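You operate a simulated robot arm through the tools that you are given. There is no shell and no other tool. Be economical: measure what you need, move in short steps, check, and stop when the job is done.

The job below is to be done with a simulated robot arm. You get a single attempt, and the scene is never put back.

TASK
Tape bobbin F6 on the tape winder as the yellow card says.
Fine: colour and layers from the card; red knob back to 0, bobbin to the green tray, roll back on its post.
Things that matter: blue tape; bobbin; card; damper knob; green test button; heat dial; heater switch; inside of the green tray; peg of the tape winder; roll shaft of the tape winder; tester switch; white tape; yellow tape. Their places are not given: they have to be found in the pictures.

It is judged by the outcome, as a careful person would: the job done as asked, and still so three seconds after it is handed in. It fails if anything else is knocked over, pushed out of place, dropped, spilled or broken.

THE ROBOT
A 6-joint arm with a two-finger parallel gripper, fixed in place. Base frame: the origin is at the foot of the arm, x ahead of it, y to its left, z up; the work surface is at about z = 0.82. Readings come in m, degrees, newtons and seconds.
With the tool pointing down near the work surface it reaches from about 0.14 to 0.84 m from the base axis. Its first joint turns from -166.0 to 166.0 degrees. Payload 3.91 kg.
The TCP is the grasp point between the finger pads, 0.03 m short of the fingertips. In the tool frame z runs along the fingers and y along their closing line. Largest opening 0.11 m; finger width 0.02, thickness 0.01; the body of the gripper, 0.048 by 0.112 m, starts 0.055 m behind the TCP.
Orientation is that of the tool frame in the base frame, as [roll, pitch, yaw] about the fixed x, y, z axes, in that order (R = Rz(yaw) Ry(pitch) Rx(roll)). With the fingers straight down and closing along the base's y, the tool's x points along the base's -x, its y along +y and its z along -z.

THE INTERFACE
- The arm moves only by the tool send_rows. Its argument "series" is one flat list of numbers, 7 for each row, row after row: the shift along the base's x, y, z in m, then the turn, a rotation vector about the base's x, y, z in degrees, then the closure in counts, from 0 (fully open) to 255 (shut). In form: [dx, dy, dz, rx, ry, rz, fingers, dx, dy, dz, rx, ry, rz, fingers, ...]. A call has 1 to 8 rows; each row is the pose to reach, as a shift and turn from the pose commanded when the call began. A row lasts 0.2 s, in which the tool goes at most 0.05 m and 8.6 degrees; a call with a longer step from one row to the next is refused whole, and so is a gripper value outside its range. A pose out of reach is approached as far as the arm can. The call stops where the force on the tool passes 90 N (or 10 N more than at its start, if that is more) or the arm is blocked; 0.2 s more then pass. The fingers move at their own pace (about 0.108 m/s each) and stop on an object; they squeeze with about 24 N. The grip force told is the motor's: it shows also when the fingers shut on nothing. Time passes only in rows, and 0.2 s behind the last, so rows that repeat a pose let the fingers close. The reply holds the time, the measured pose of the TCP, the force on the tool along the base axes, the opening and the grip force, in the units named above and with some noise, with the torque about the TCP (base axes, N m) and any sound that the robot's microphone picked up.
- Cameras (640 x 400 px; columns grow to the right, rows downward): "scene" is fixed at [0.222, -0.6529, 1.4322]; the picture's right is [0.69, -0.72, 0.00], its down [-0.60, -0.57, -0.57] and it looks along [0.41, 0.39, -0.82] (base axes); focal length 214 px, centre (320, 200). "wrist" rides on the gripper at [0.077, 0.007, -0.114] in the tool frame; the picture's right is [-0.09, 1.00, 0.00], its down [-0.80, -0.07, -0.59] and it looks along [-0.59, -0.05, 0.80] (tool axes); focal length 270 px, centre (320, 200).
- capture(camera): a new picture of that camera. The clock stands still meanwhile.
- lift_body(by): slides the trunk up (or, below 0, down) by that many m; the arm rides with it, the base frame stays. It gives what a move gives, with no picture.
- probe_pixels(camera, pixels): for up to 12 pixels [column, row] of the newest picture of that camera ("zoom" is the newest enlarged one), the place [x, y, z] in the base frame of the surface seen there, good to about 0.003 m, but the place of the scene camera against the robot may be out by one fixed shift of up to 0.018 m in any direction. The clock stands still meanwhile.
- close_up(camera, box): a new picture of the part [left, top, right, bottom] of that camera's present view, enlarged. The clock stands still meanwhile.
- close_job(): hands the job in; it is judged then, once.

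Go step by step. Measure first, check grasps and placings, and put right what went wrong. The budget is 80 turns and 34 pictures, counting those below and the enlarged ones. Unless the task says otherwise, let go and move clear before handing in, and close with one line.

The tools are called after "Request:" by a JSON object that holds its "api" and its "payload". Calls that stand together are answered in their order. send_rows: Moves the arm, as the interface text tells. Its arguments: {"type":"object","properties":{"series":{"type":"array","items":{"type":"number"}}},"required":["series"]} The other tools are called the same way: lift_body (by) slides the trunk up or down; capture (camera) takes a picture; probe_pixels (camera, pixels) gives the place of the surface under pixels of a picture; close_up (camera, box) takes an enlarged picture of a part of a camera's view; close_job () hands the job in.

At the start:

```text
t: 0.0
eef_pos: [0.3864, -0.2055, 1.2054]
ee_rot: [180.0, 0.0, 180.0]
force: [0.1, -0.3, 0.0]
torque: [0.0, 0.01, -0.02]
width: 0.1099
grip_force: 0.1
trunk travel left (down, up): [-0.475, 0.065]
```

scene: 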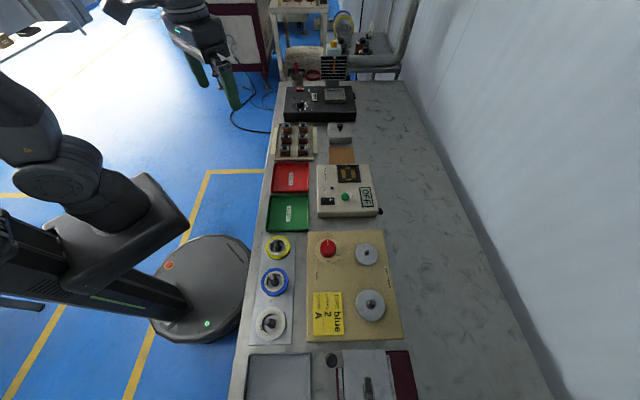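
wrist: 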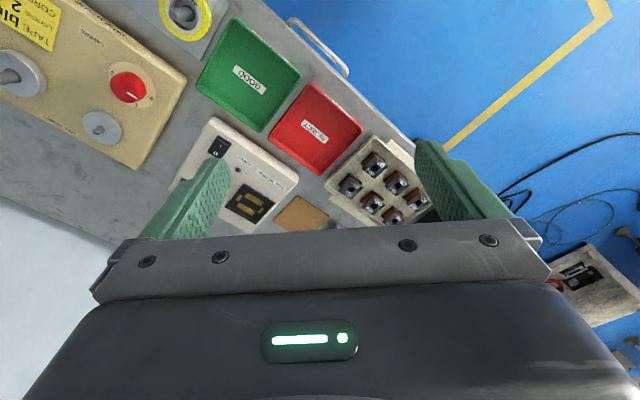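

The scene shows the winder at (355,285) with the yellow card at (327,312), tape rolls at (278,247), (275,281), (269,323), and a bobbin rack at (295,140). I'll enlarge these first.

Request:
{"api": "close_up", "payload": {"camera": "scene", "box": [240, 220, 420, 350]}}

Request:
{"api": "close_up", "payload": {"camera": "scene", "box": [260, 80, 400, 230]}}

```text
3.08 times, centred on (330, 285) of scene
```

zoom: 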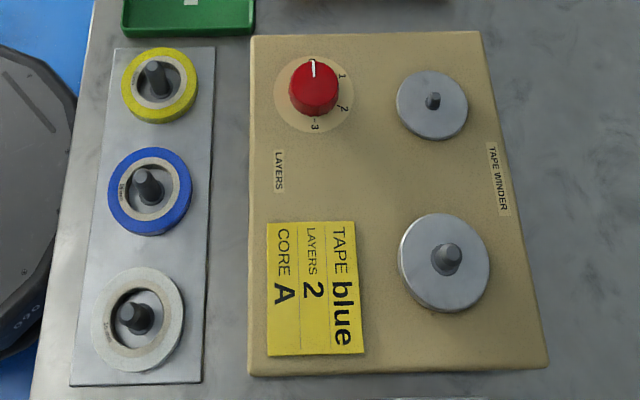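

```text
2.67 times, centred on (330, 155) of scene
```

zoom: 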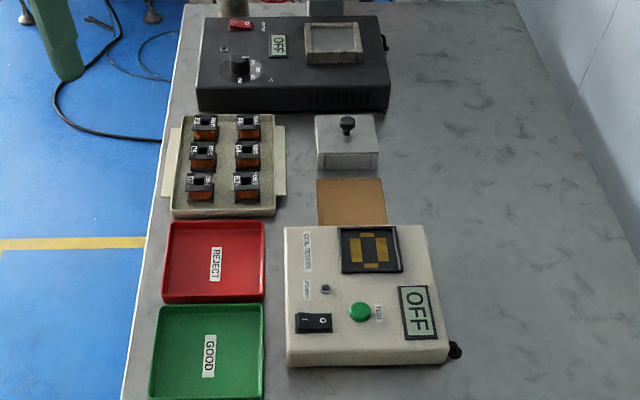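

The card reads tape blue, layers 2, core A. I'll measure rough places, and then look at the bobbin labels with the wrist camera.

Request:
{"api": "probe_pixels", "payload": {"camera": "zoom", "pixels": [[205, 118], [248, 118], [203, 148], [247, 148], [200, 178], [247, 180], [210, 345], [228, 212], [176, 205], [270, 205], [360, 310], [520, 200]]}}

Request:
{"api": "probe_pixels", "payload": {"camera": "scene", "pixels": [[366, 249], [370, 294], [328, 241], [279, 241], [275, 275], [270, 319], [355, 262], [352, 322], [310, 232], [401, 340], [262, 300], [300, 345]]}}

```text
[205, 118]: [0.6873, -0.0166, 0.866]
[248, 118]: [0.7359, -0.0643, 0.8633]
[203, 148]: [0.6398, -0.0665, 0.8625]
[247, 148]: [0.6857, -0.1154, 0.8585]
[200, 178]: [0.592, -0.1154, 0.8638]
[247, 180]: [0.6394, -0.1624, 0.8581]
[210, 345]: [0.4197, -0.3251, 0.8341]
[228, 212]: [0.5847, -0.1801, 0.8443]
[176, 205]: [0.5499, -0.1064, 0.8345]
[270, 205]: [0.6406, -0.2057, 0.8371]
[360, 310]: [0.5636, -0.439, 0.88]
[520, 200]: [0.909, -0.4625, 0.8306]
```

```text
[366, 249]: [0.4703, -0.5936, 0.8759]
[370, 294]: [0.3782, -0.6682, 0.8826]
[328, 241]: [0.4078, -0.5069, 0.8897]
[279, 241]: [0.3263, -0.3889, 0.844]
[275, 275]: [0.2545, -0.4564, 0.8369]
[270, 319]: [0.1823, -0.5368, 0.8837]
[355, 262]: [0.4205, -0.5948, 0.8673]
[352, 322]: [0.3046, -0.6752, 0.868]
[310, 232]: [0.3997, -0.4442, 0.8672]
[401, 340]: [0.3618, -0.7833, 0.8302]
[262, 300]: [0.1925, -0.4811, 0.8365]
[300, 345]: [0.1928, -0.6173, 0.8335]
```

I'll move the wrist camera over the bobbin rack to read the labels.

Request:
{"api": "send_rows", "payload": {"series": [0.031, 0.0145, -0.02, 0, 0, 0, 0, 0.067, 0.031, -0.04, 0, 0, 0, 0, 0.103, 0.048, -0.06, 0, 0, 0, 0, 0.139, 0.065, -0.08, 0, 0, 0, 0, 0.175, 0.082, -0.105, 0, 0, 0, 0, 0.205, 0.098, -0.135, 0, 0, 0, 0, 0.23, 0.108, -0.17, 0, 0, 0, 0, 0.248, 0.116, -0.2, 0, 0, 0, 0]}}

Request:
{"api": "capture", "payload": {"camera": "wrist"}}

```text
t: 1.8
eef_pos: [0.634, -0.0916, 1.005]
ee_rot: [180.0, 0.1, -180.0]
force: [-0.2, 0.2, -0.2]
torque: [0.01, 0.0, -0.01]
width: 0.11
grip_force: 0.1
trunk travel left (down, up): [-0.475, 0.065]
```

```text
29 pictures are left
```

wrist: 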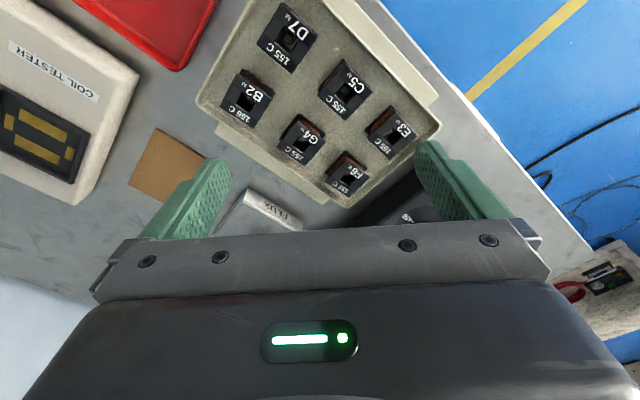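

F6 appears at (347,178); I'll enlarge it to verify and measure it.

Request:
{"api": "close_up", "payload": {"camera": "wrist", "box": [260, 90, 440, 210]}}

```text
3.33 times, centred on (350, 150) of wrist
```

zoom: 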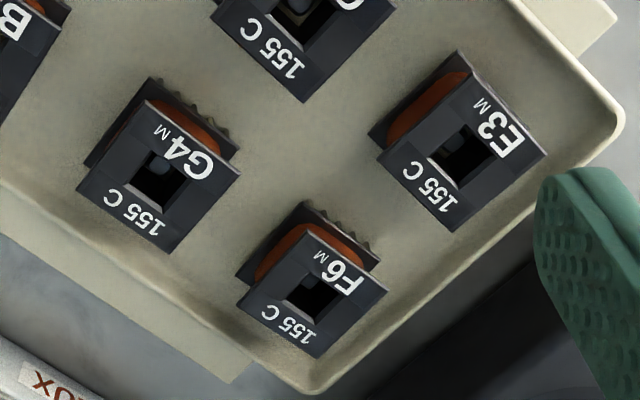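

Request:
{"api": "probe_pixels", "payload": {"camera": "zoom", "pixels": [[244, 302], [309, 226], [384, 290], [318, 353], [285, 262], [350, 318], [300, 200], [240, 180], [330, 388], [415, 325], [265, 255], [448, 225]]}}

```text
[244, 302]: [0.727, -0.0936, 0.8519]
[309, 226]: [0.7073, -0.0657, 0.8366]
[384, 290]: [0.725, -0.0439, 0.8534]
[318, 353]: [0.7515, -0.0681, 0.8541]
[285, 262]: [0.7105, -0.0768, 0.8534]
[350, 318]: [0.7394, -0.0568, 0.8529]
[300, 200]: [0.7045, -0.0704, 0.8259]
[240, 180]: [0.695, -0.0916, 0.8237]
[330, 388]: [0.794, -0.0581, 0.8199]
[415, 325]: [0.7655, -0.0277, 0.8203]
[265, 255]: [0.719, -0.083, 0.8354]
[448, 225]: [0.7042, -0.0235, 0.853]
```

F6 is confirmed, with its centre about (0.726,-0.069), top z 0.854 and side 35 mm. I'll probe along the rack wall beside it for finger clearance.

Request:
{"api": "probe_pixels", "payload": {"camera": "zoom", "pixels": [[357, 328], [362, 334], [368, 340], [374, 346], [380, 352], [388, 360], [300, 360], [310, 375], [320, 385], [225, 195], [215, 215], [228, 240]]}}

Request:
{"api": "probe_pixels", "payload": {"camera": "wrist", "pixels": [[288, 37], [345, 90], [300, 145], [245, 98], [388, 132], [355, 178], [348, 173], [250, 85], [105, 20], [40, 150], [75, 85], [290, 80]]}}

```text
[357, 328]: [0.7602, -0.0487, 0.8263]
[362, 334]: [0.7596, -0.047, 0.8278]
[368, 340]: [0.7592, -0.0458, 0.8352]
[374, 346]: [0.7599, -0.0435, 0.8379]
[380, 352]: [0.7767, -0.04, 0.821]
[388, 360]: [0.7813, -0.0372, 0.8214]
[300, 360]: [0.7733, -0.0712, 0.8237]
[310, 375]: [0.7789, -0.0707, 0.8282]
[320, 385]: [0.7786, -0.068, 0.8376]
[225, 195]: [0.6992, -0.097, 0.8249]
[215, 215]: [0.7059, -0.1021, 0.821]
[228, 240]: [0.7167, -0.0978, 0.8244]
```

```text
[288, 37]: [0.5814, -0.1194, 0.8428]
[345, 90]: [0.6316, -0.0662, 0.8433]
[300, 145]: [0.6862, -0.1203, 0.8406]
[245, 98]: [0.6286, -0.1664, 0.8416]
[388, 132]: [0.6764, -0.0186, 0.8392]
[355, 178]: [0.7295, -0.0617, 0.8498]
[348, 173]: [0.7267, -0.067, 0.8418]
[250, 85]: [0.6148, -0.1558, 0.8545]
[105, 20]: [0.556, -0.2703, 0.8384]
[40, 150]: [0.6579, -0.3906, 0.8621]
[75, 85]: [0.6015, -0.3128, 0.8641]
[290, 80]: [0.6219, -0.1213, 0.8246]
```

The rack wall's inner face is about 39 mm from the bobbin centre, so a 0.048 m opening fits. I'll turn so the fingers close along the rack column, above F6.

Request:
{"api": "send_rows", "payload": {"series": [0.015, 0.004, -0.01, 0, 0, -7.4, 60, 0.03, 0.008, -0.02, 0, 0, -14.8, 140, 0.046, 0.012, -0.03, 0, 0, -22.2, 144, 0.062, 0.016, -0.04, 0, 0, -29.6, 144, 0.077, 0.019, -0.055, 0, 0, -37, 144, 0.092, 0.0215, -0.075, 0, 0, -44.5, 144, 0.092, 0.0215, -0.095, 0, 0, -44.5, 144]}}

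Request:
{"api": "capture", "payload": {"camera": "wrist"}}

```text
t: 3.4
eef_pos: [0.7258, -0.0693, 0.9117]
ee_rot: [180.0, 0.0, 135.4]
force: [-0.7, 0.5, 0.7]
torque: [-0.01, -0.03, 0.01]
width: 0.0482
grip_force: 0.1
trunk travel left (down, up): [-0.475, 0.065]
```

```text
27 pictures are left
```

wrist: 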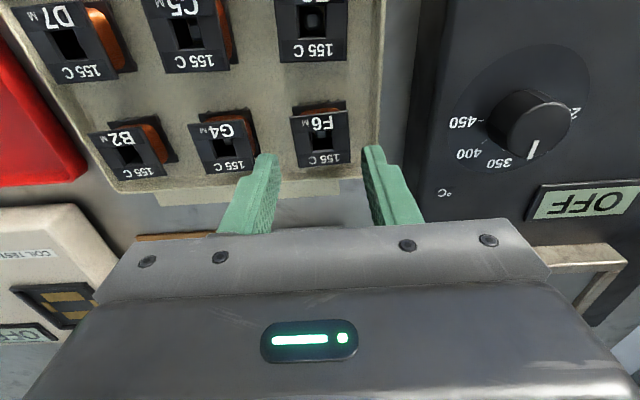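

Request:
{"api": "probe_pixels", "payload": {"camera": "wrist", "pixels": [[293, 119], [344, 114], [347, 162], [299, 166], [320, 135], [268, 158], [366, 155], [378, 140], [296, 140], [344, 140], [255, 140], [240, 140]]}}

```text
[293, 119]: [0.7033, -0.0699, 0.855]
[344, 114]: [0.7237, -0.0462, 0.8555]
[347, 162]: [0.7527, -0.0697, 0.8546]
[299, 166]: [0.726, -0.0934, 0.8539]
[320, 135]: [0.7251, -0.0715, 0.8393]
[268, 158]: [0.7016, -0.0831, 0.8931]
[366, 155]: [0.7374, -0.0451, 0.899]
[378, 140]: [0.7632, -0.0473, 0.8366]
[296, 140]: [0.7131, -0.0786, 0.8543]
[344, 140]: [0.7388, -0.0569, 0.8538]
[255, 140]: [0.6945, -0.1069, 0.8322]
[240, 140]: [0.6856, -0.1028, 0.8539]
```

Fingers are aligned with F6 (centre 0.7264,-0.0698). I'll descend, close, and lift.

Request:
{"api": "send_rows", "payload": {"series": [0.0005, 0, -0.03, 0, 0, 0, 144, 0.0005, 0, -0.054, 0, 0, 0, 144, 0.0005, 0, -0.054, 0, 0, 0, 150, 0.0005, 0, -0.054, 0, 0, 0, 255, 0.0005, 0, -0.054, 0, 0, 0, 255, 0.0005, 0, -0.054, 0, 0, 0, 255]}}

```text
t: 4.8
eef_pos: [0.7277, -0.0696, 0.8553]
ee_rot: [-180.0, -0.1, 135.6]
force: [-0.3, -0.5, 0.4]
torque: [0.02, -0.04, 0.01]
width: 0.0375
grip_force: 24.3
trunk travel left (down, up): [-0.475, 0.065]
```

F6 is held at width 0.0375. I'll lift it and carry it over toward the winder.

Request:
{"api": "send_rows", "payload": {"series": [0, 0, 0.03, 0, 0, 0, 255, 0, 0, 0.07, 0, 0, 0, 255, -0.005, -0.01, 0.115, 0, 0, 0, 255, -0.025, -0.045, 0.14, 0, 0, 0, 255, -0.045, -0.085, 0.155, 0, 0, 0, 255, -0.068, -0.127, 0.165, 0, 0, 0, 255, -0.091, -0.17, 0.17, 0, 0, 0, 255, -0.114, -0.212, 0.172, 0, 0, 0, 255]}}

Request:
{"api": "send_rows", "payload": {"series": [-0.022, -0.042, 0, 0, 0, 0, 255, -0.044, -0.084, 0, 0, 0, 0, 255, -0.067, -0.125, 0, 0, 0, 0, 255, -0.09, -0.166, 0, 0, 0, 0, 255, -0.113, -0.207, 0, 0, 0, 0, 255, -0.136, -0.248, 0, 0, 0, 0, 255, -0.16, -0.285, 0, 0, 0, 0, 255, -0.18, -0.315, 0, 0, 0, 0, 255]}}

Request:
{"api": "capture", "payload": {"camera": "wrist"}}

```text
t: 6.6
eef_pos: [0.6125, -0.2832, 1.0251]
ee_rot: [180.0, 0.0, 135.5]
force: [-0.4, -0.2, -0.7]
torque: [0.04, 0.0, -0.02]
width: 0.0378
grip_force: 23.9
trunk travel left (down, up): [-0.475, 0.065]
```

```text
t: 8.4
eef_pos: [0.4301, -0.5992, 1.028]
ee_rot: [180.0, 0.0, 135.4]
force: [0.4, -0.2, -0.1]
torque: [0.0, 0.0, -0.02]
width: 0.0379
grip_force: 23.8
trunk travel left (down, up): [-0.475, 0.065]
```

```text
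26 pictures are left
```

wrist: 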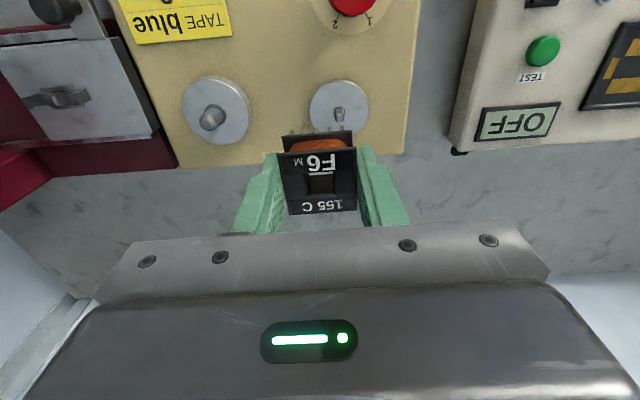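

The peg is at (339,112) and the roll shaft at (213,117). I'll enlarge and probe both.

Request:
{"api": "close_up", "payload": {"camera": "wrist", "box": [170, 60, 390, 200]}}

Request:
{"api": "probe_pixels", "payload": {"camera": "wrist", "pixels": [[339, 109], [340, 118], [313, 105], [367, 105], [338, 82], [330, 100], [211, 125], [214, 110], [184, 110], [248, 110], [214, 80], [213, 142]]}}

```text
2.86 times, centred on (280, 130) of wrist
```

zoom: 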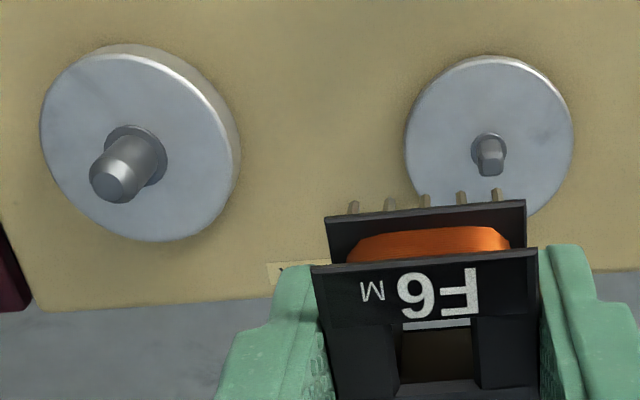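

```text
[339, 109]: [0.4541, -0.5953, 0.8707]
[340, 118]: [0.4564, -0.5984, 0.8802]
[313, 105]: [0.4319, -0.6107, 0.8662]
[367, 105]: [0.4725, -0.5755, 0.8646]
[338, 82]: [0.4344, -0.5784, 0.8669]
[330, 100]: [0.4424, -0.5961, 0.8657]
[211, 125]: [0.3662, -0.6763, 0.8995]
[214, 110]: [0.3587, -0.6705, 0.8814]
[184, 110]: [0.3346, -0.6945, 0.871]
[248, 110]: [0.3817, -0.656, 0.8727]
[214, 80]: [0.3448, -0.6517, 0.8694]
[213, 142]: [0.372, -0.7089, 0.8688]
```

Request:
{"api": "probe_pixels", "payload": {"camera": "zoom", "pixels": [[490, 170], [483, 165], [498, 165], [490, 155], [490, 145], [472, 150], [505, 150], [107, 187], [98, 182], [118, 185], [108, 198], [105, 175]]}}

Request:
{"api": "probe_pixels", "payload": {"camera": "wrist", "pixels": [[288, 155], [348, 150], [356, 210], [292, 213], [306, 175], [336, 172], [337, 192], [309, 194], [284, 140], [352, 133]]}}

```text
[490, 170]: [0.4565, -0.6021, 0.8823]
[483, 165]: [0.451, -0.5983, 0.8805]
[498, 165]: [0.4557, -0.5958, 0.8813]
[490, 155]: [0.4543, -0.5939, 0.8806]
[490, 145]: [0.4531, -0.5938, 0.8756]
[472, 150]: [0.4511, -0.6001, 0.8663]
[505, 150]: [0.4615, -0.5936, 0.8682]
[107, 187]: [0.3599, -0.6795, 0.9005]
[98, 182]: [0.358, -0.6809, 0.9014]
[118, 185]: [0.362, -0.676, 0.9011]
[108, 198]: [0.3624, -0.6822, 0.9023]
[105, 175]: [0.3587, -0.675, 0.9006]
```

```text
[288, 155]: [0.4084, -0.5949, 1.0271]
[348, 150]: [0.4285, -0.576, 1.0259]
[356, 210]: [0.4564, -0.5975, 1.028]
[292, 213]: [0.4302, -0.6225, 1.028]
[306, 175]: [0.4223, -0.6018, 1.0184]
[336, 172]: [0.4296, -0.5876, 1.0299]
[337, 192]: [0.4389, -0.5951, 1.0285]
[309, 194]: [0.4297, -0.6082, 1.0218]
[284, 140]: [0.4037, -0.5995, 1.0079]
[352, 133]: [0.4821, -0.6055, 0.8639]
```

The peg is at about (0.4545,-0.597), top z 0.882; the bobbin sits +0.001,+0.0015 from the TCP. I'll move above the peg and check alignment.

Request:
{"api": "send_rows", "payload": {"series": [0.0236, 0.0007, -0.01, 0, 0, 0, 255, 0.0236, 0.0007, -0.05, 0, 0, 0, 255, 0.0236, 0.0007, -0.085, 0, 0, 0, 255, 0.0236, 0.0007, -0.104, 0, 0, 0, 255]}}

Request:
{"api": "close_up", "payload": {"camera": "wrist", "box": [240, 90, 400, 230]}}

Request:
{"api": "close_up", "payload": {"camera": "scene", "box": [320, 215, 420, 285]}}

```text
t: 9.4
eef_pos: [0.4555, -0.5964, 0.9232]
ee_rot: [180.0, 0.0, 135.5]
force: [0.5, -0.2, -0.5]
torque: [-0.01, 0.0, 0.01]
width: 0.0377
grip_force: 24.1
trunk travel left (down, up): [-0.475, 0.065]
```

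```text
2.86 times, centred on (320, 160) of wrist
```

zoom: 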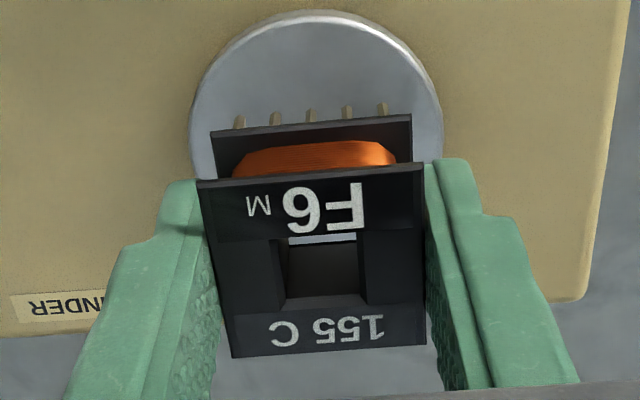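

```text
5.71 times, centred on (370, 250) of scene
```

zoom: 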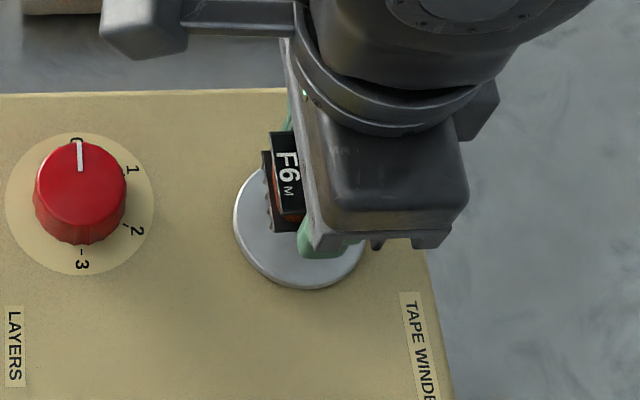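

Request:
{"api": "close_up", "payload": {"camera": "wrist", "box": [240, 90, 400, 230]}}

Request:
{"api": "probe_pixels", "payload": {"camera": "zoom", "pixels": [[200, 184], [420, 168], [423, 341], [236, 353], [283, 245], [358, 240], [361, 295], [288, 300], [194, 120], [437, 110], [312, 15], [305, 110]]}}

```text
2.86 times, centred on (320, 160) of wrist
```

zoom: 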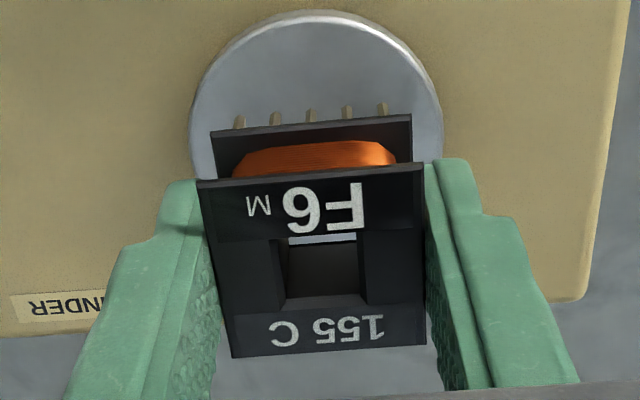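

```text
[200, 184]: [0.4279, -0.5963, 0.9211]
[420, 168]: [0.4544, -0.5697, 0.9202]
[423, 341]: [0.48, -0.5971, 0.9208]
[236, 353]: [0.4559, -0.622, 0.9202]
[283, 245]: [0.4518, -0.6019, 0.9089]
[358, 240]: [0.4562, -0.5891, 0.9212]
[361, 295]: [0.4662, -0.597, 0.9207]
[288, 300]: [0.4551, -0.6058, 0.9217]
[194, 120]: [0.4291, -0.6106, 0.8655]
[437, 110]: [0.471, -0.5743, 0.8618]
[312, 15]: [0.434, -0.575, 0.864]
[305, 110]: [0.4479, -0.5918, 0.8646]
```

The bobbin centre (0.4546,-0.5963) lies over the peg. I'll lower it gently partway and check the force.

Request:
{"api": "send_rows", "payload": {"series": [0, 0, -0.005, 0, 0, 0, 255, 0, 0, -0.009, 0, 0, 0, 255, 0, 0, -0.013, 0, 0, 0, 255, 0, 0, -0.013, 0, 0, 0, 255]}}

```text
t: 10.4
eef_pos: [0.4552, -0.5958, 0.91]
ee_rot: [-180.0, -0.1, 135.5]
force: [-0.2, 0.2, -1.1]
torque: [0.01, 0.02, 0.0]
width: 0.038
grip_force: 23.8
trunk travel left (down, up): [-0.475, 0.065]
```

No contact, so the bobbin has passed the peg tip. I'll continue down.

Request:
{"api": "send_rows", "payload": {"series": [0, 0, -0.003, 0, 0, 0, 255, 0, 0, -0.006, 0, 0, 0, 255, 0, 0, -0.009, 0, 0, 0, 255, 0, 0, -0.009, 0, 0, 0, 255]}}

```text
t: 11.4
eef_pos: [0.4555, -0.597, 0.9005]
ee_rot: [-180.0, 0.0, 135.5]
force: [0.8, -0.3, -1.2]
torque: [0.03, 0.0, -0.01]
width: 0.0378
grip_force: 24.3
trunk travel left (down, up): [-0.475, 0.065]
```

Request:
{"api": "send_rows", "payload": {"series": [0, 0, -0.0015, 0, 0, 0, 255, 0, 0, -0.003, 0, 0, 0, 255, 0, 0, -0.003, 0, 0, 0, 255]}}

```text
t: 12.2
eef_pos: [0.4562, -0.5961, 0.8989]
ee_rot: [-180.0, 0.0, 135.5]
force: [0.2, -0.1, -0.5]
torque: [0.01, -0.02, 0.0]
width: 0.0375
grip_force: 24.6
trunk travel left (down, up): [-0.475, 0.065]
```

Request:
{"api": "close_up", "payload": {"camera": "wrist", "box": [240, 90, 400, 230]}}

Request:
{"api": "probe_pixels", "payload": {"camera": "zoom", "pixels": [[200, 184], [420, 168], [423, 341], [236, 353], [312, 112], [312, 126], [312, 132], [230, 130], [390, 125], [320, 270]]}}

```text
2.86 times, centred on (320, 160) of wrist
```

zoom: 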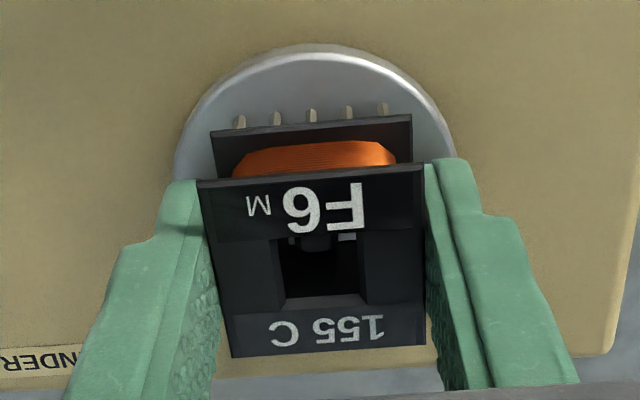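

```text
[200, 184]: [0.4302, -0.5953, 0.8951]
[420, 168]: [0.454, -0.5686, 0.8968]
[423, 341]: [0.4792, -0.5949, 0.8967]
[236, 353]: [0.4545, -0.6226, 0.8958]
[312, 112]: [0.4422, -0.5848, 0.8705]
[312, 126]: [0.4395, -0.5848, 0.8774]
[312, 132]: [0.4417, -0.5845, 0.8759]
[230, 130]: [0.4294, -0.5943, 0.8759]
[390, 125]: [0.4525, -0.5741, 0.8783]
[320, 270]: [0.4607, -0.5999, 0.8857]
```

The peg is visible inside the hole at (318,240), top at z 0.896, so it is almost seated. I'll go a bit lower.

Request:
{"api": "send_rows", "payload": {"series": [0, 0, -0.001, 0, 0, 0, 255, 0, 0, -0.002, 0, 0, 0, 255, 0, 0, -0.002, 0, 0, 0, 255]}}

```text
t: 13.0
eef_pos: [0.4557, -0.5952, 0.8968]
ee_rot: [180.0, 0.0, 135.4]
force: [0.9, -1.1, 0.2]
torque: [-0.02, -0.04, 0.01]
width: 0.0378
grip_force: 24.1
trunk travel left (down, up): [-0.475, 0.065]
```

Request:
{"api": "send_rows", "payload": {"series": [0, 0, -0.001, 0, 0, 0, 255, 0, 0, -0.002, 0, 0, 0, 255, 0, 0, -0.002, 0, 0, 0, 255]}}

```text
t: 13.8
eef_pos: [0.4557, -0.5959, 0.8966]
ee_rot: [179.9, 0.1, 135.5]
force: [0.2, -1.4, 4.8]
torque: [-0.05, -0.04, -0.03]
width: 0.0378
grip_force: 24.3
trunk travel left (down, up): [-0.475, 0.065]
```

Contact is felt (4.8 N). I'll open and rise straight up.

Request:
{"api": "send_rows", "payload": {"series": [0, 0, 0.0015, 0, 0, 0, 255, 0, 0, 0.0015, 0, 0, 0, 120, 0, 0, 0.0015, 0, 0, 0, 120, 0, 0, 0.04, 0, 0, 0, 120, 0, 0, 0.09, 0, 0, 0, 120, -0.036, 0.035, 0.13, 0, 0, 0, 60, -0.072, 0.069, 0.13, 0, 0, 0, 60]}}

Request:
{"api": "capture", "payload": {"camera": "wrist"}}

```text
refused: row 6 steps farther than a row can; nothing moved
```

```text
20 pictures are left
```

wrist: 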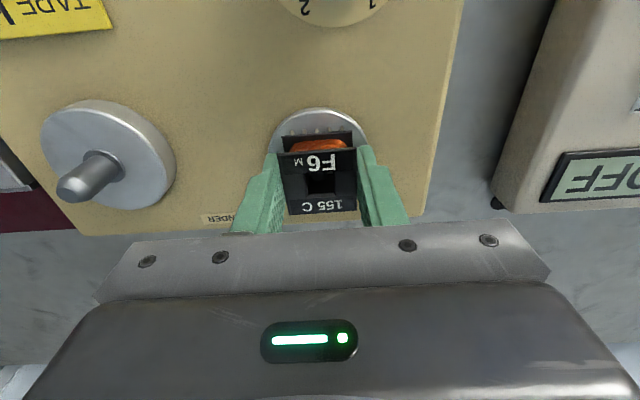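

Row step was too long; I'll resend with smaller steps.

Request:
{"api": "send_rows", "payload": {"series": [0, 0, 0.001, 0, 0, 0, 255, 0, 0, 0.001, 0, 0, 0, 120, 0, 0, 0.001, 0, 0, 0, 120, 0, 0, 0.02, 0, 0, 0, 120, 0, 0, 0.06, 0, 0, 0, 120, 0, 0, 0.1, 0, 0, 0, 60, -0.034, 0.02, 0.11, 0, 0, 0, 0, -0.07, 0.04, 0.12, 0, 0, 0, 0]}}

Request:
{"api": "send_rows", "payload": {"series": [-0.034, 0.02, 0, 0, 0, 0, 0, -0.068, 0.04, 0, 0, 0, 0, 0, -0.102, 0.06, 0, 0, 0, 0, 0, -0.135, 0.08, 0, 0, 0, 0, 0]}}

Request:
{"api": "capture", "payload": {"camera": "wrist"}}

Request:
{"api": "close_up", "payload": {"camera": "scene", "box": [240, 220, 420, 350]}}

```text
t: 15.6
eef_pos: [0.3857, -0.5563, 1.0134]
ee_rot: [179.9, -0.1, 135.5]
force: [0.3, -0.2, 0.3]
torque: [0.01, -0.03, 0.0]
width: 0.1099
grip_force: 0.0
trunk travel left (down, up): [-0.475, 0.065]
```

```text
t: 16.6
eef_pos: [0.25, -0.4739, 1.0137]
ee_rot: [-180.0, -0.1, 135.5]
force: [0.4, 0.8, 0.1]
torque: [0.01, 0.01, -0.01]
width: 0.1101
grip_force: 0.1
trunk travel left (down, up): [-0.475, 0.065]
```

```text
19 pictures are left
```

wrist: 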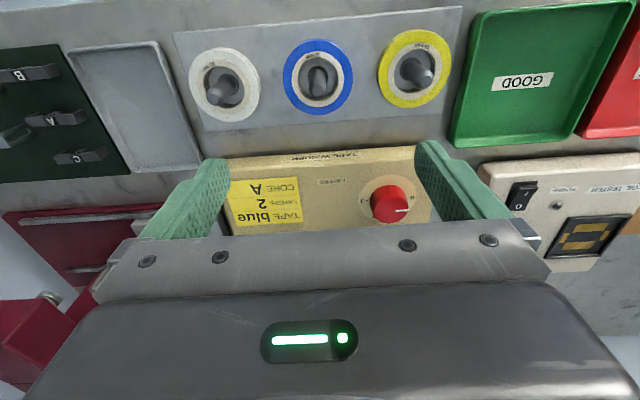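

```text
3.08 times, centred on (330, 285) of scene
```

zoom: 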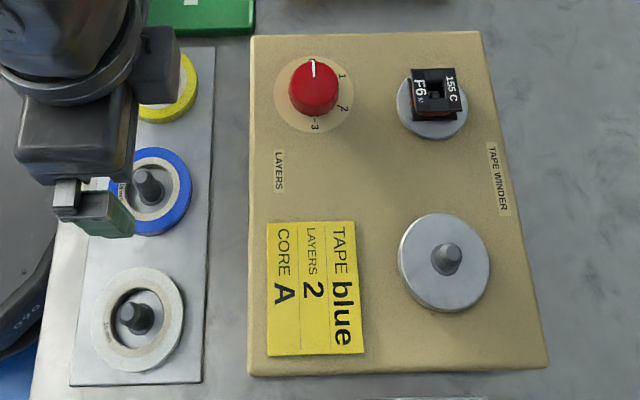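

The bobbin sits on the peg. The blue roll is at (318,76) in the wrist picture; I'll measure it.

Request:
{"api": "probe_pixels", "payload": {"camera": "wrist", "pixels": [[288, 78], [350, 76], [317, 43], [320, 110], [320, 76], [320, 86], [300, 78], [338, 76], [320, 57], [322, 98], [320, 125], [268, 76]]}}

Request:
{"api": "probe_pixels", "payload": {"camera": "wrist", "pixels": [[257, 85], [381, 70], [364, 72], [225, 90], [415, 70], [400, 205], [392, 195], [375, 190], [410, 190]]}}

```text
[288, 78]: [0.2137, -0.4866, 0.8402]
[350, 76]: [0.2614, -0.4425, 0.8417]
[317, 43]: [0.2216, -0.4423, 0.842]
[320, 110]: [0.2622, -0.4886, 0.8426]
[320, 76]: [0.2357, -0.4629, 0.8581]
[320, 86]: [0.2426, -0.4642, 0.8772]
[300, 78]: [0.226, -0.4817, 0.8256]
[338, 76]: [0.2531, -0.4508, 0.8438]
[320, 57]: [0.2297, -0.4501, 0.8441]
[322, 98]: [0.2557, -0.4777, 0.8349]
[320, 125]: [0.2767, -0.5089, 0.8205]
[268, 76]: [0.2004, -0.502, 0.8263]
```

```text
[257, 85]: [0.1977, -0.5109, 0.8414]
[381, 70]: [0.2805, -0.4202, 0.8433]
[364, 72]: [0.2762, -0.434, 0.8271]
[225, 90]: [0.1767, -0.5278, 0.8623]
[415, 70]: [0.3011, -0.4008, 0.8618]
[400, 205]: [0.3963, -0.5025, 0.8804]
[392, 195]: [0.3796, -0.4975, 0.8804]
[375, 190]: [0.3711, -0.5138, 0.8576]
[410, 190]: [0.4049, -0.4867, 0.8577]
```

Blue roll centre is about (0.240,-0.465), top z 0.842, diameter about 67 mm. I'll move over it, descend and grip.

Request:
{"api": "send_rows", "payload": {"series": [-0.0106, 0.0105, -0.03, 0, 0, 0, 50, -0.0106, 0.0105, -0.075, 0, 0, 0, 50, -0.0106, 0.0105, -0.115, 0, 0, 0, 50, -0.0106, 0.0105, -0.14, 0, 0, 0, 50, -0.0106, 0.0105, -0.154, 0, 0, 0, 50, -0.0106, 0.0105, -0.154, 0, 0, 0, 50]}}

Request:
{"api": "capture", "payload": {"camera": "wrist"}}

```text
t: 18.0
eef_pos: [0.2399, -0.4642, 0.8603]
ee_rot: [-179.9, 0.0, 135.5]
force: [-0.4, -0.5, -0.2]
torque: [-0.02, 0.01, -0.02]
width: 0.0885
grip_force: 0.1
trunk travel left (down, up): [-0.475, 0.065]
```

```text
17 pictures are left
```

wrist: 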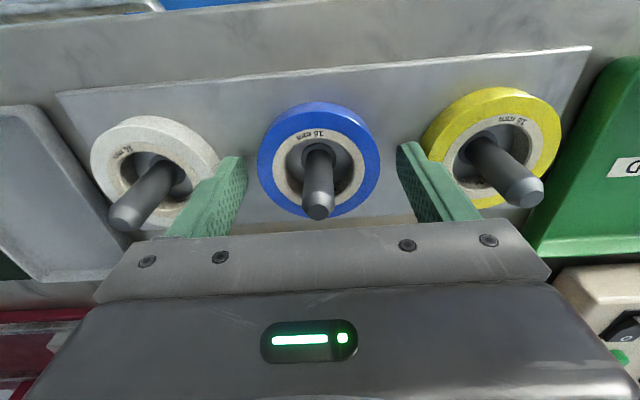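

The fingers straddle the blue roll and are clear of the others. I'll close and lift slowly.

Request:
{"api": "send_rows", "payload": {"series": [0, 0, 0, 0, 0, 0, 255, 0, 0, 0, 0, 0, 0, 255, 0, 0, 0, 0, 0, 0, 255, 0, 0, 0.015, 0, 0, 0, 255, 0, 0, 0.04, 0, 0, 0, 255, 0, 0, 0.075, 0, 0, 0, 255, 0, 0, 0.11, 0, 0, 0, 255]}}

```text
t: 19.6
eef_pos: [0.2391, -0.4658, 0.9725]
ee_rot: [-180.0, 0.1, 135.5]
force: [-0.1, -0.4, -0.7]
torque: [-0.02, 0.0, -0.02]
width: 0.0679
grip_force: 23.3
trunk travel left (down, up): [-0.475, 0.065]
```

The roll is held (0.068 m). I'll carry it above the winder's shaft at about (0.360,-0.679).

Request:
{"api": "send_rows", "payload": {"series": [0.01, -0.018, 0.02, 0, 0, 0, 255, 0.032, -0.056, 0.03, 0, 0, 0, 255, 0.054, -0.095, 0.03, 0, 0, 0, 255, 0.076, -0.134, 0.03, 0, 0, 0, 255, 0.098, -0.173, 0.03, 0, 0, 0, 255, 0.112, -0.198, 0.03, 0, 0, 0, 255, 0.12, -0.2135, 0.03, 0, 0, 0, 255]}}

Request:
{"api": "capture", "payload": {"camera": "wrist"}}

```text
t: 21.2
eef_pos: [0.3615, -0.6806, 1.001]
ee_rot: [-179.9, -0.2, 135.5]
force: [-0.5, -0.2, -1.3]
torque: [-0.02, -0.01, 0.02]
width: 0.0677
grip_force: 23.0
trunk travel left (down, up): [-0.475, 0.065]
```

```text
16 pictures are left
```

wrist: 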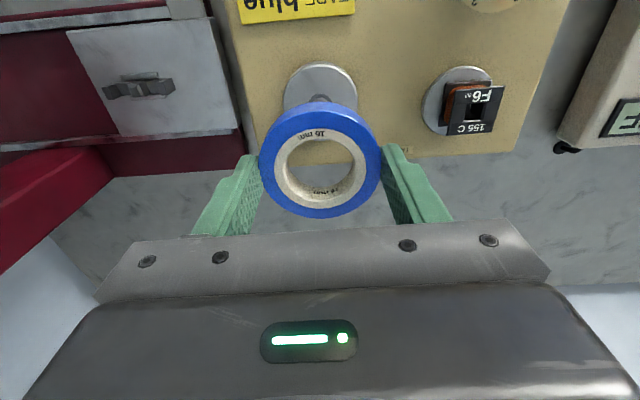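

Request:
{"api": "probe_pixels", "payload": {"camera": "wrist", "pixels": [[265, 168], [376, 160], [316, 107], [326, 211], [283, 166], [360, 162], [318, 132], [324, 200], [319, 97], [287, 88], [355, 88], [319, 68]]}}

```text
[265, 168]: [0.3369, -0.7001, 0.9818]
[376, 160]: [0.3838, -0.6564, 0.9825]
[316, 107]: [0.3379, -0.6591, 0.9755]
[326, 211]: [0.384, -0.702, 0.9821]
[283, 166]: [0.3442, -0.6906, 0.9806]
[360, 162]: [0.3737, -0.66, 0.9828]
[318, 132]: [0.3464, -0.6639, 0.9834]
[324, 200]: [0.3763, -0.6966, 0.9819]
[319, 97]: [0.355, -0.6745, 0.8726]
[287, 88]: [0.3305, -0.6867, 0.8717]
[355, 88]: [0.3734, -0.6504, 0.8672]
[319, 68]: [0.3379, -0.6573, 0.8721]
```

The roll centre (0.361,-0.679) is over the shaft (0.360,-0.679). I'll lower it.

Request:
{"api": "send_rows", "payload": {"series": [-0.0005, 0, -0.03, 0, 0, 0, 255, -0.0005, 0, -0.06, 0, 0, 0, 255, -0.0005, 0, -0.075, 0, 0, 0, 255, -0.0005, 0, -0.085, 0, 0, 0, 255, -0.0005, 0, -0.091, 0, 0, 0, 255, -0.0005, 0, -0.091, 0, 0, 0, 255]}}

```text
t: 22.6
eef_pos: [0.3598, -0.6782, 0.9096]
ee_rot: [180.0, 0.1, 135.5]
force: [1.1, -0.6, -0.8]
torque: [-0.01, -0.01, -0.02]
width: 0.0678
grip_force: 24.0
trunk travel left (down, up): [-0.475, 0.065]
```

Request:
{"api": "send_rows", "payload": {"series": [0, 0, -0.0015, 0, 0, 0, 255, 0, 0, -0.003, 0, 0, 0, 255, 0, 0, -0.0045, 0, 0, 0, 255, 0, 0, -0.0045, 0, 0, 0, 255]}}

Request:
{"api": "capture", "payload": {"camera": "wrist"}}

```text
t: 23.6
eef_pos: [0.3604, -0.6781, 0.9058]
ee_rot: [180.0, 0.0, 135.5]
force: [0.0, 0.6, -0.6]
torque: [-0.03, -0.03, -0.03]
width: 0.0678
grip_force: 24.0
trunk travel left (down, up): [-0.475, 0.065]
```

```text
15 pictures are left
```

wrist: 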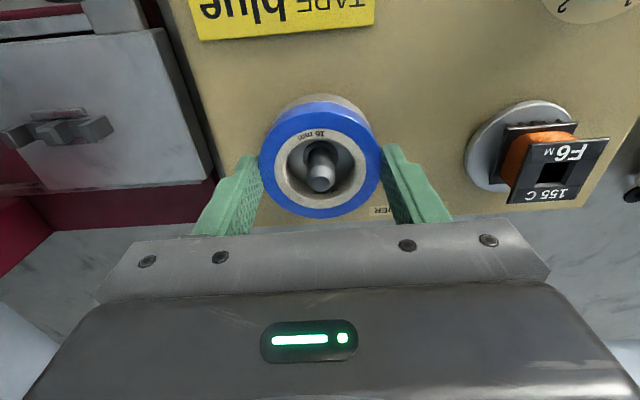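

The shaft is centred in the roll's hole (320,170). I'll lower to contact.

Request:
{"api": "send_rows", "payload": {"series": [0, 0, -0.001, 0, 0, 0, 255, 0, 0, -0.002, 0, 0, 0, 255, 0, 0, -0.002, 0, 0, 0, 255]}}

```text
t: 24.4
eef_pos: [0.3603, -0.6782, 0.9043]
ee_rot: [-179.8, 0.1, 135.5]
force: [0.0, -0.6, 8.6]
torque: [0.21, 0.03, -0.04]
width: 0.0679
grip_force: 24.2
trunk travel left (down, up): [-0.475, 0.065]
```

Contact (8.6 N). I'll release, rise, and go look at the red knob.

Request:
{"api": "send_rows", "payload": {"series": [0, 0, 0.0015, 0, 0, 0, 255, 0, 0, 0.0015, 0, 0, 0, 60, 0, 0, 0.0015, 0, 0, 0, 60, 0, 0, 0.02, 0, 0, 0, 60, 0, 0, 0.06, 0, 0, 0, 60, 0.005, 0.02, 0.1, 0, 0, 0, 60, 0.016, 0.065, 0.11, 0, 0, 0, 60, 0.027, 0.112, 0.11, 0, 0, 0, 60]}}

Request:
{"api": "send_rows", "payload": {"series": [0.01, 0.04, 0, 0, 0, 0, 60, 0.013, 0.052, 0, 0, 0, 0, 60]}}

Request:
{"api": "capture", "payload": {"camera": "wrist"}}

Request:
{"api": "close_up", "payload": {"camera": "scene", "box": [240, 220, 420, 350]}}

```text
t: 26.2
eef_pos: [0.3875, -0.5676, 1.013]
ee_rot: [-180.0, -0.1, 135.5]
force: [0.7, -0.4, 0.5]
torque: [0.0, 0.0, 0.01]
width: 0.0841
grip_force: 0.1
trunk travel left (down, up): [-0.475, 0.065]
```

```text
t: 26.8
eef_pos: [0.3994, -0.5143, 1.0129]
ee_rot: [-180.0, 0.0, 135.5]
force: [0.2, 0.0, 0.7]
torque: [-0.06, 0.0, 0.01]
width: 0.084
grip_force: 0.0
trunk travel left (down, up): [-0.475, 0.065]
```

```text
14 pictures are left
```

wrist: 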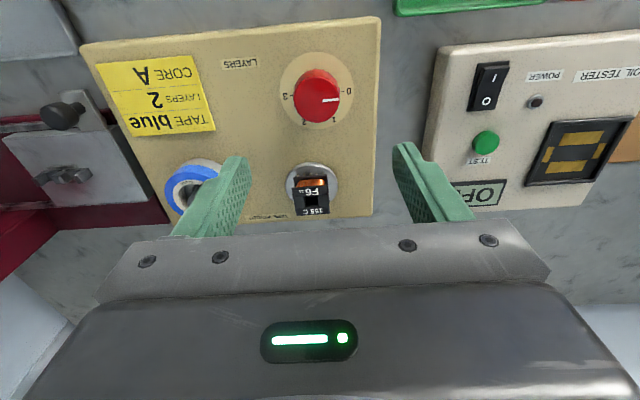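

```text
3.08 times, centred on (330, 285) of scene
```

zoom: 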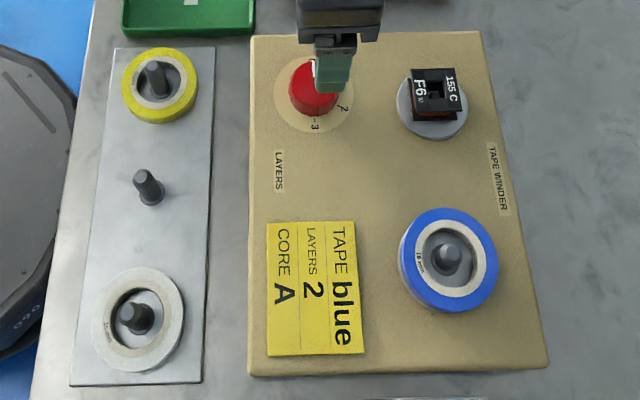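

The roll is in place on the shaft. Now I'll measure the knob at (317,96) in the wrist picture.

Request:
{"api": "close_up", "payload": {"camera": "wrist", "box": [270, 40, 370, 140]}}

Request:
{"api": "probe_pixels", "payload": {"camera": "wrist", "pixels": [[297, 98], [339, 98], [317, 80], [318, 118], [317, 98], [336, 99], [320, 100], [282, 92], [352, 90], [317, 58], [305, 70], [330, 72]]}}

```text
4.00 times, centred on (320, 90) of wrist
```

zoom: 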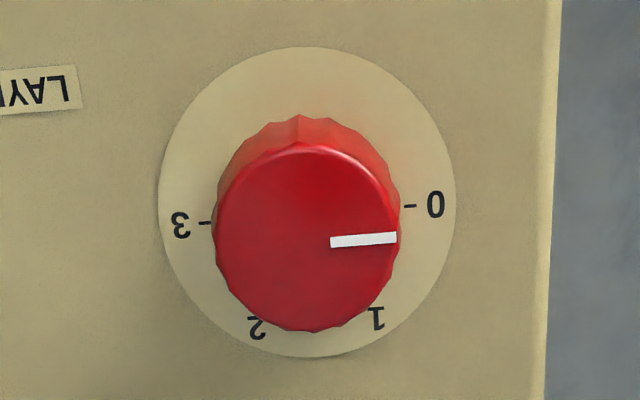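

```text
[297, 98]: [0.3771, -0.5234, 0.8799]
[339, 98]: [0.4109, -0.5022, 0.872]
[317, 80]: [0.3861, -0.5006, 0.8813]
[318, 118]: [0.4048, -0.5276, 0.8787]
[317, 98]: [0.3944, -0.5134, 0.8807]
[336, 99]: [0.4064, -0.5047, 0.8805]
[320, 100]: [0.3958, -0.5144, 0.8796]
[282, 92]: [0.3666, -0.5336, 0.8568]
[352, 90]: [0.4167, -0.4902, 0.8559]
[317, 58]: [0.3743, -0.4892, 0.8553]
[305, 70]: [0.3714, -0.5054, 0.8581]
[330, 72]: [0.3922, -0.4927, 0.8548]
```

Knob centre is about (0.394,-0.513), top z 0.880; 0→2 is 120° clockwise from above. I'll pre-turn +60° so the turn is spread evenly, hovering above the knob.

Request:
{"api": "send_rows", "payload": {"series": [-0.001, 0, -0.01, 0, 0, 7.5, 80, -0.002, 0.0004, -0.02, 0, 0, 15, 80, -0.003, 0.0008, -0.03, 0, 0, 22.5, 80, -0.004, 0.001, -0.04, 0, 0, 30, 80, -0.005, 0.0014, -0.05, 0, 0, 37.5, 80, -0.0055, 0.0018, -0.05, 0, 0, 45, 80, -0.0055, 0.0018, -0.05, 0, 0, 52.5, 80, -0.0055, 0.0018, -0.05, 0, 0, 60, 80]}}

Request:
{"api": "capture", "payload": {"camera": "wrist"}}

```text
t: 28.6
eef_pos: [0.3948, -0.5136, 0.9634]
ee_rot: [180.0, 0.0, -164.4]
force: [-0.6, 1.0, 0.3]
torque: [0.0, 0.01, -0.01]
width: 0.0756
grip_force: 0.0
trunk travel left (down, up): [-0.475, 0.065]
```

```text
11 pictures are left
```

wrist: 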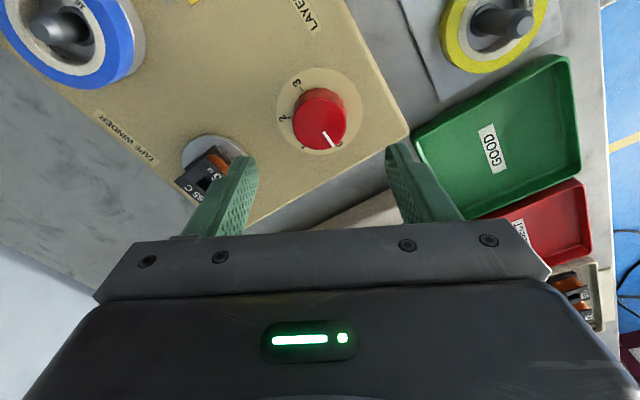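

Request:
{"api": "probe_pixels", "payload": {"camera": "wrist", "pixels": [[293, 123], [345, 123], [318, 99], [321, 147], [319, 123], [302, 105], [336, 141], [303, 142], [337, 105]]}}

```text
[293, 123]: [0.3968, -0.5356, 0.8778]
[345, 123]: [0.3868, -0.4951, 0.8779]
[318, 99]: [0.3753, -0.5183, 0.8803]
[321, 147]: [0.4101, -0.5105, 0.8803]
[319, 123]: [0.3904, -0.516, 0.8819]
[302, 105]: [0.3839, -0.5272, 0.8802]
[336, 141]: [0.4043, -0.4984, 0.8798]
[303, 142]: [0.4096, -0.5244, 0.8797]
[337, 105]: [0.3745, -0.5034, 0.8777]
```

Knob centre refined to (0.3927,-0.514). I'll descend and grip it.

Request:
{"api": "send_rows", "payload": {"series": [-0.0012, -0.0006, -0.035, 0, 0, 0, 80, -0.0012, -0.0006, -0.06, 0, 0, 0, 80, -0.0012, -0.0006, -0.071, 0, 0, 0, 80, -0.0012, -0.0006, -0.071, 0, 0, 0, 255, -0.0012, -0.0006, -0.071, 0, 0, 0, 255, -0.0012, -0.0006, -0.071, 0, 0, 0, 255]}}

```text
t: 30.0
eef_pos: [0.3941, -0.5141, 0.8924]
ee_rot: [-179.9, 0.0, -164.4]
force: [3.4, -7.3, -1.3]
torque: [-0.66, -0.55, -0.06]
width: 0.043
grip_force: 45.1
trunk travel left (down, up): [-0.475, 0.065]
```

Gripped (0.043 m). I'll turn −60° first and check.

Request:
{"api": "send_rows", "payload": {"series": [0, 0, 0, 0, 0, -7.5, 255, 0, 0, 0, 0, 0, -15, 255, 0, 0, 0, 0, 0, -22.5, 255, 0, 0, 0, 0, 0, -30, 255, 0, 0, 0, 0, 0, -37.5, 255, 0, 0, 0, 0, 0, -45, 255, 0, 0, 0, 0, 0, -52.5, 255, 0, 0, 0, 0, 0, -60, 255]}}

```text
t: 31.8
eef_pos: [0.3937, -0.5136, 0.8932]
ee_rot: [-180.0, 0.0, 135.4]
force: [8.1, -7.8, 8.8]
torque: [0.03, 0.17, -0.02]
width: 0.0427
grip_force: 45.1
trunk travel left (down, up): [-0.475, 0.065]
```

Request:
{"api": "close_up", "payload": {"camera": "scene", "box": [280, 210, 420, 300]}}

Request:
{"api": "send_rows", "payload": {"series": [0, 0, 0, 0, 0, -7.5, 255, 0, 0, 0, 0, 0, -15, 255, 0, 0, 0, 0, 0, -22.5, 255, 0, 0, 0, 0, 0, -30, 255, 0, 0, 0, 0, 0, -37.5, 255, 0, 0, 0, 0, 0, -45, 255, 0, 0, 0, 0, 0, -52.5, 255, 0, 0, 0, 0, 0, -60, 255]}}

```text
4.44 times, centred on (350, 255) of scene
```

zoom: 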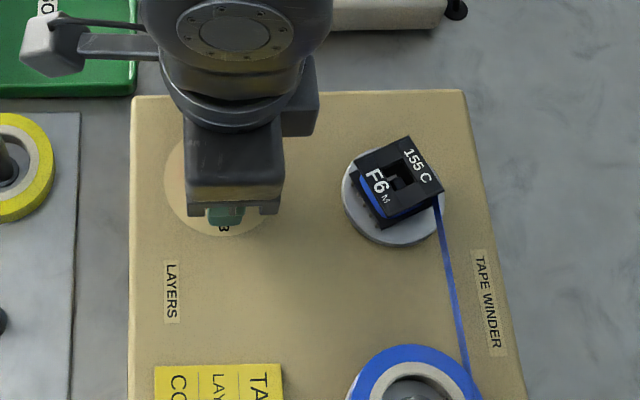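

```text
t: 33.6
eef_pos: [0.3942, -0.5142, 0.8925]
ee_rot: [-180.0, 0.0, 75.3]
force: [11.2, -7.6, 9.6]
torque: [-0.29, -0.3, 0.0]
width: 0.0429
grip_force: 45.4
trunk travel left (down, up): [-0.475, 0.065]
```

Winding has begun with blue tape. I'll hold a moment at the 2 position and look.

Request:
{"api": "send_rows", "payload": {"series": [0, 0, 0, 0, 0, -60, 255]}}

```text
refused: row 1 steps farther than a row can; nothing moved
```

Request:
{"api": "send_rows", "payload": {"series": [0, 0, 0, 0, 0, 0, 255, 0, 0, 0, 0, 0, 0, 255, 0, 0, 0, 0, 0, 0, 255, 0, 0, 0, 0, 0, 0, 255, 0, 0, 0, 0, 0, 0, 255, 0, 0, 0, 0, 0, 0, 255, 0, 0, 0, 0, 0, 0, 255, 0, 0, 0, 0, 0, 0, 255]}}

Request:
{"api": "close_up", "payload": {"camera": "scene", "box": [280, 210, 420, 300]}}

```text
t: 35.4
eef_pos: [0.3935, -0.514, 0.8907]
ee_rot: [-180.0, 0.0, 75.5]
force: [13.5, -8.8, 11.4]
torque: [-0.23, -0.45, -0.02]
width: 0.0424
grip_force: 45.4
trunk travel left (down, up): [-0.475, 0.065]
```

```text
4.44 times, centred on (350, 255) of scene
```

zoom: 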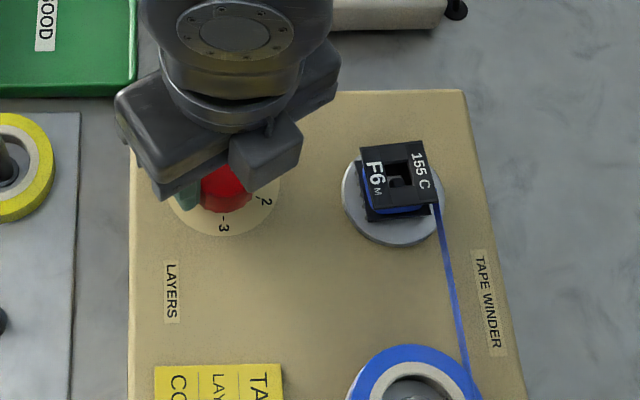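

I'll release and rise to check that the pointer is on 2.

Request:
{"api": "send_rows", "payload": {"series": [0, 0, 0, 0, 0, 0, 80, 0, 0, 0, 0, 0, 0, 80, 0, 0, 0.035, 0, 0, 0, 80, 0, 0, 0.07, 0, 0, 0, 80, 0, 0, 0.07, 0, 0, 0, 80]}}

Request:
{"api": "capture", "payload": {"camera": "wrist"}}

```text
t: 36.6
eef_pos: [0.3936, -0.512, 0.9635]
ee_rot: [179.9, 0.0, 75.5]
force: [0.1, -0.1, -0.2]
torque: [0.01, -0.02, 0.0]
width: 0.0753
grip_force: 0.1
trunk travel left (down, up): [-0.475, 0.065]
```

```text
8 pictures are left
```

wrist: 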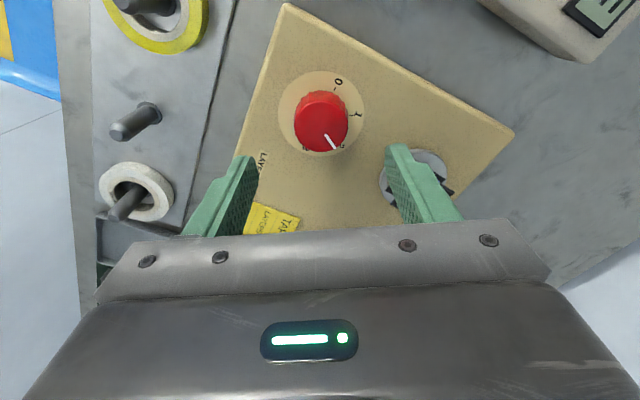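

The pointer is on 2 (336,142). I'll check that the bobbin has stopped compared with the previous picture.

Request:
{"api": "close_up", "payload": {"camera": "scene", "box": [280, 210, 420, 300]}}

```text
4.44 times, centred on (350, 255) of scene
```

zoom: 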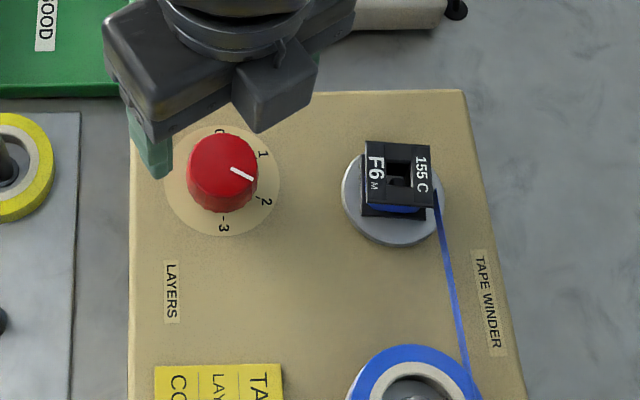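

The pointer is at 2. The bobbin had turned slightly since, so I'll give it a few more seconds and then re-grip the knob.

Request:
{"api": "send_rows", "payload": {"series": [0, 0, 0, 0, 0, 0, 80, 0, 0, 0, 0, 0, 0, 80, 0, 0, 0, 0, 0, 0, 80, 0, 0, 0, 0, 0, 0, 80, 0, 0, 0, 0, 0, 0, 80, 0, 0, 0, 0, 0, 0, 80, 0, 0, 0, 0, 0, 0, 80, 0, 0, 0, 0, 0, 0, 80]}}

Request:
{"api": "close_up", "payload": {"camera": "scene", "box": [280, 210, 420, 300]}}

```text
t: 38.4
eef_pos: [0.3933, -0.5123, 0.9639]
ee_rot: [180.0, 0.0, 75.4]
force: [0.3, 0.8, 0.6]
torque: [-0.02, 0.01, -0.02]
width: 0.0756
grip_force: 0.0
trunk travel left (down, up): [-0.475, 0.065]
```

```text
4.44 times, centred on (350, 255) of scene
```

zoom: 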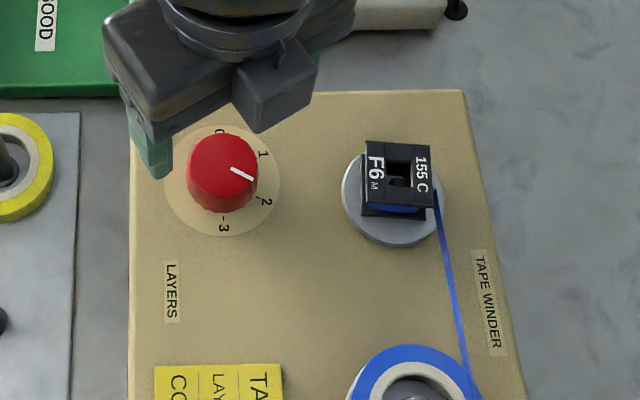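

The bobbin is now still, so winding is finished. I'll re-grip the knob and turn it back +60° twice.

Request:
{"api": "send_rows", "payload": {"series": [-0.001, -0.0005, -0.035, 0, 0, 0, 80, -0.001, -0.0005, -0.06, 0, 0, 0, 80, -0.001, -0.0005, -0.07, 0, 0, 0, 80, -0.001, -0.0005, -0.07, 0, 0, 0, 255, -0.001, -0.0005, -0.07, 0, 0, 0, 255, -0.001, -0.0005, -0.07, 0, 0, 0, 255]}}

Request:
{"api": "send_rows", "payload": {"series": [0, 0, 0, 0, 0, 7.5, 255, 0, 0, 0, 0, 0, 15, 255, 0, 0, 0, 0, 0, 22.5, 255, 0, 0, 0, 0, 0, 30, 255, 0, 0, 0, 0, 0, 37.5, 255, 0, 0, 0, 0, 0, 45, 255, 0, 0, 0, 0, 0, 52.5, 255, 0, 0, 0, 0, 0, 60, 255]}}

Request:
{"api": "send_rows", "payload": {"series": [0, 0, 0, 0, 0, 7.5, 255, 0, 0, 0, 0, 0, 15, 255, 0, 0, 0, 0, 0, 22.5, 255, 0, 0, 0, 0, 0, 30, 255, 0, 0, 0, 0, 0, 37.5, 255, 0, 0, 0, 0, 0, 45, 255, 0, 0, 0, 0, 0, 52.5, 255, 0, 0, 0, 0, 0, 60, 255]}}

Request:
{"api": "send_rows", "payload": {"series": [0, 0, 0, 0, 0, 0, 255, 0, 0, 0, 0, 0, 0, 80, 0, 0, 0, 0, 0, 0, 80, 0, 0, 0.035, 0, 0, 0, 80, 0, 0, 0.075, 0, 0, -7.5, 80, 0, 0, 0.11, 0, 0, -15, 80, 0, 0, 0.12, 0, 0, -22.5, 80, 0, 0, 0.12, 0, 0, -30, 80]}}

```text
t: 39.8
eef_pos: [0.3929, -0.5151, 0.8921]
ee_rot: [180.0, 0.1, 75.5]
force: [4.2, -1.4, -3.9]
torque: [-0.49, -0.37, 0.0]
width: 0.0428
grip_force: 45.0
trunk travel left (down, up): [-0.475, 0.065]
```

```text
t: 41.6
eef_pos: [0.3948, -0.5144, 0.8926]
ee_rot: [-179.9, 0.0, 135.7]
force: [19.4, -5.1, 11.4]
torque: [0.58, -0.24, -0.02]
width: 0.0424
grip_force: 44.6
trunk travel left (down, up): [-0.475, 0.065]
```

```text
t: 43.4
eef_pos: [0.3927, -0.5145, 0.8923]
ee_rot: [-179.9, -0.1, -164.5]
force: [21.2, -5.4, 18.7]
torque: [-0.53, -0.22, -0.67]
width: 0.0426
grip_force: 44.9
trunk travel left (down, up): [-0.475, 0.065]
```

```text
t: 45.2
eef_pos: [0.393, -0.5135, 1.0134]
ee_rot: [-180.0, 0.0, 165.4]
force: [-0.4, 1.3, -0.2]
torque: [-0.02, 0.0, 0.03]
width: 0.0758
grip_force: 0.0
trunk travel left (down, up): [-0.475, 0.065]
```

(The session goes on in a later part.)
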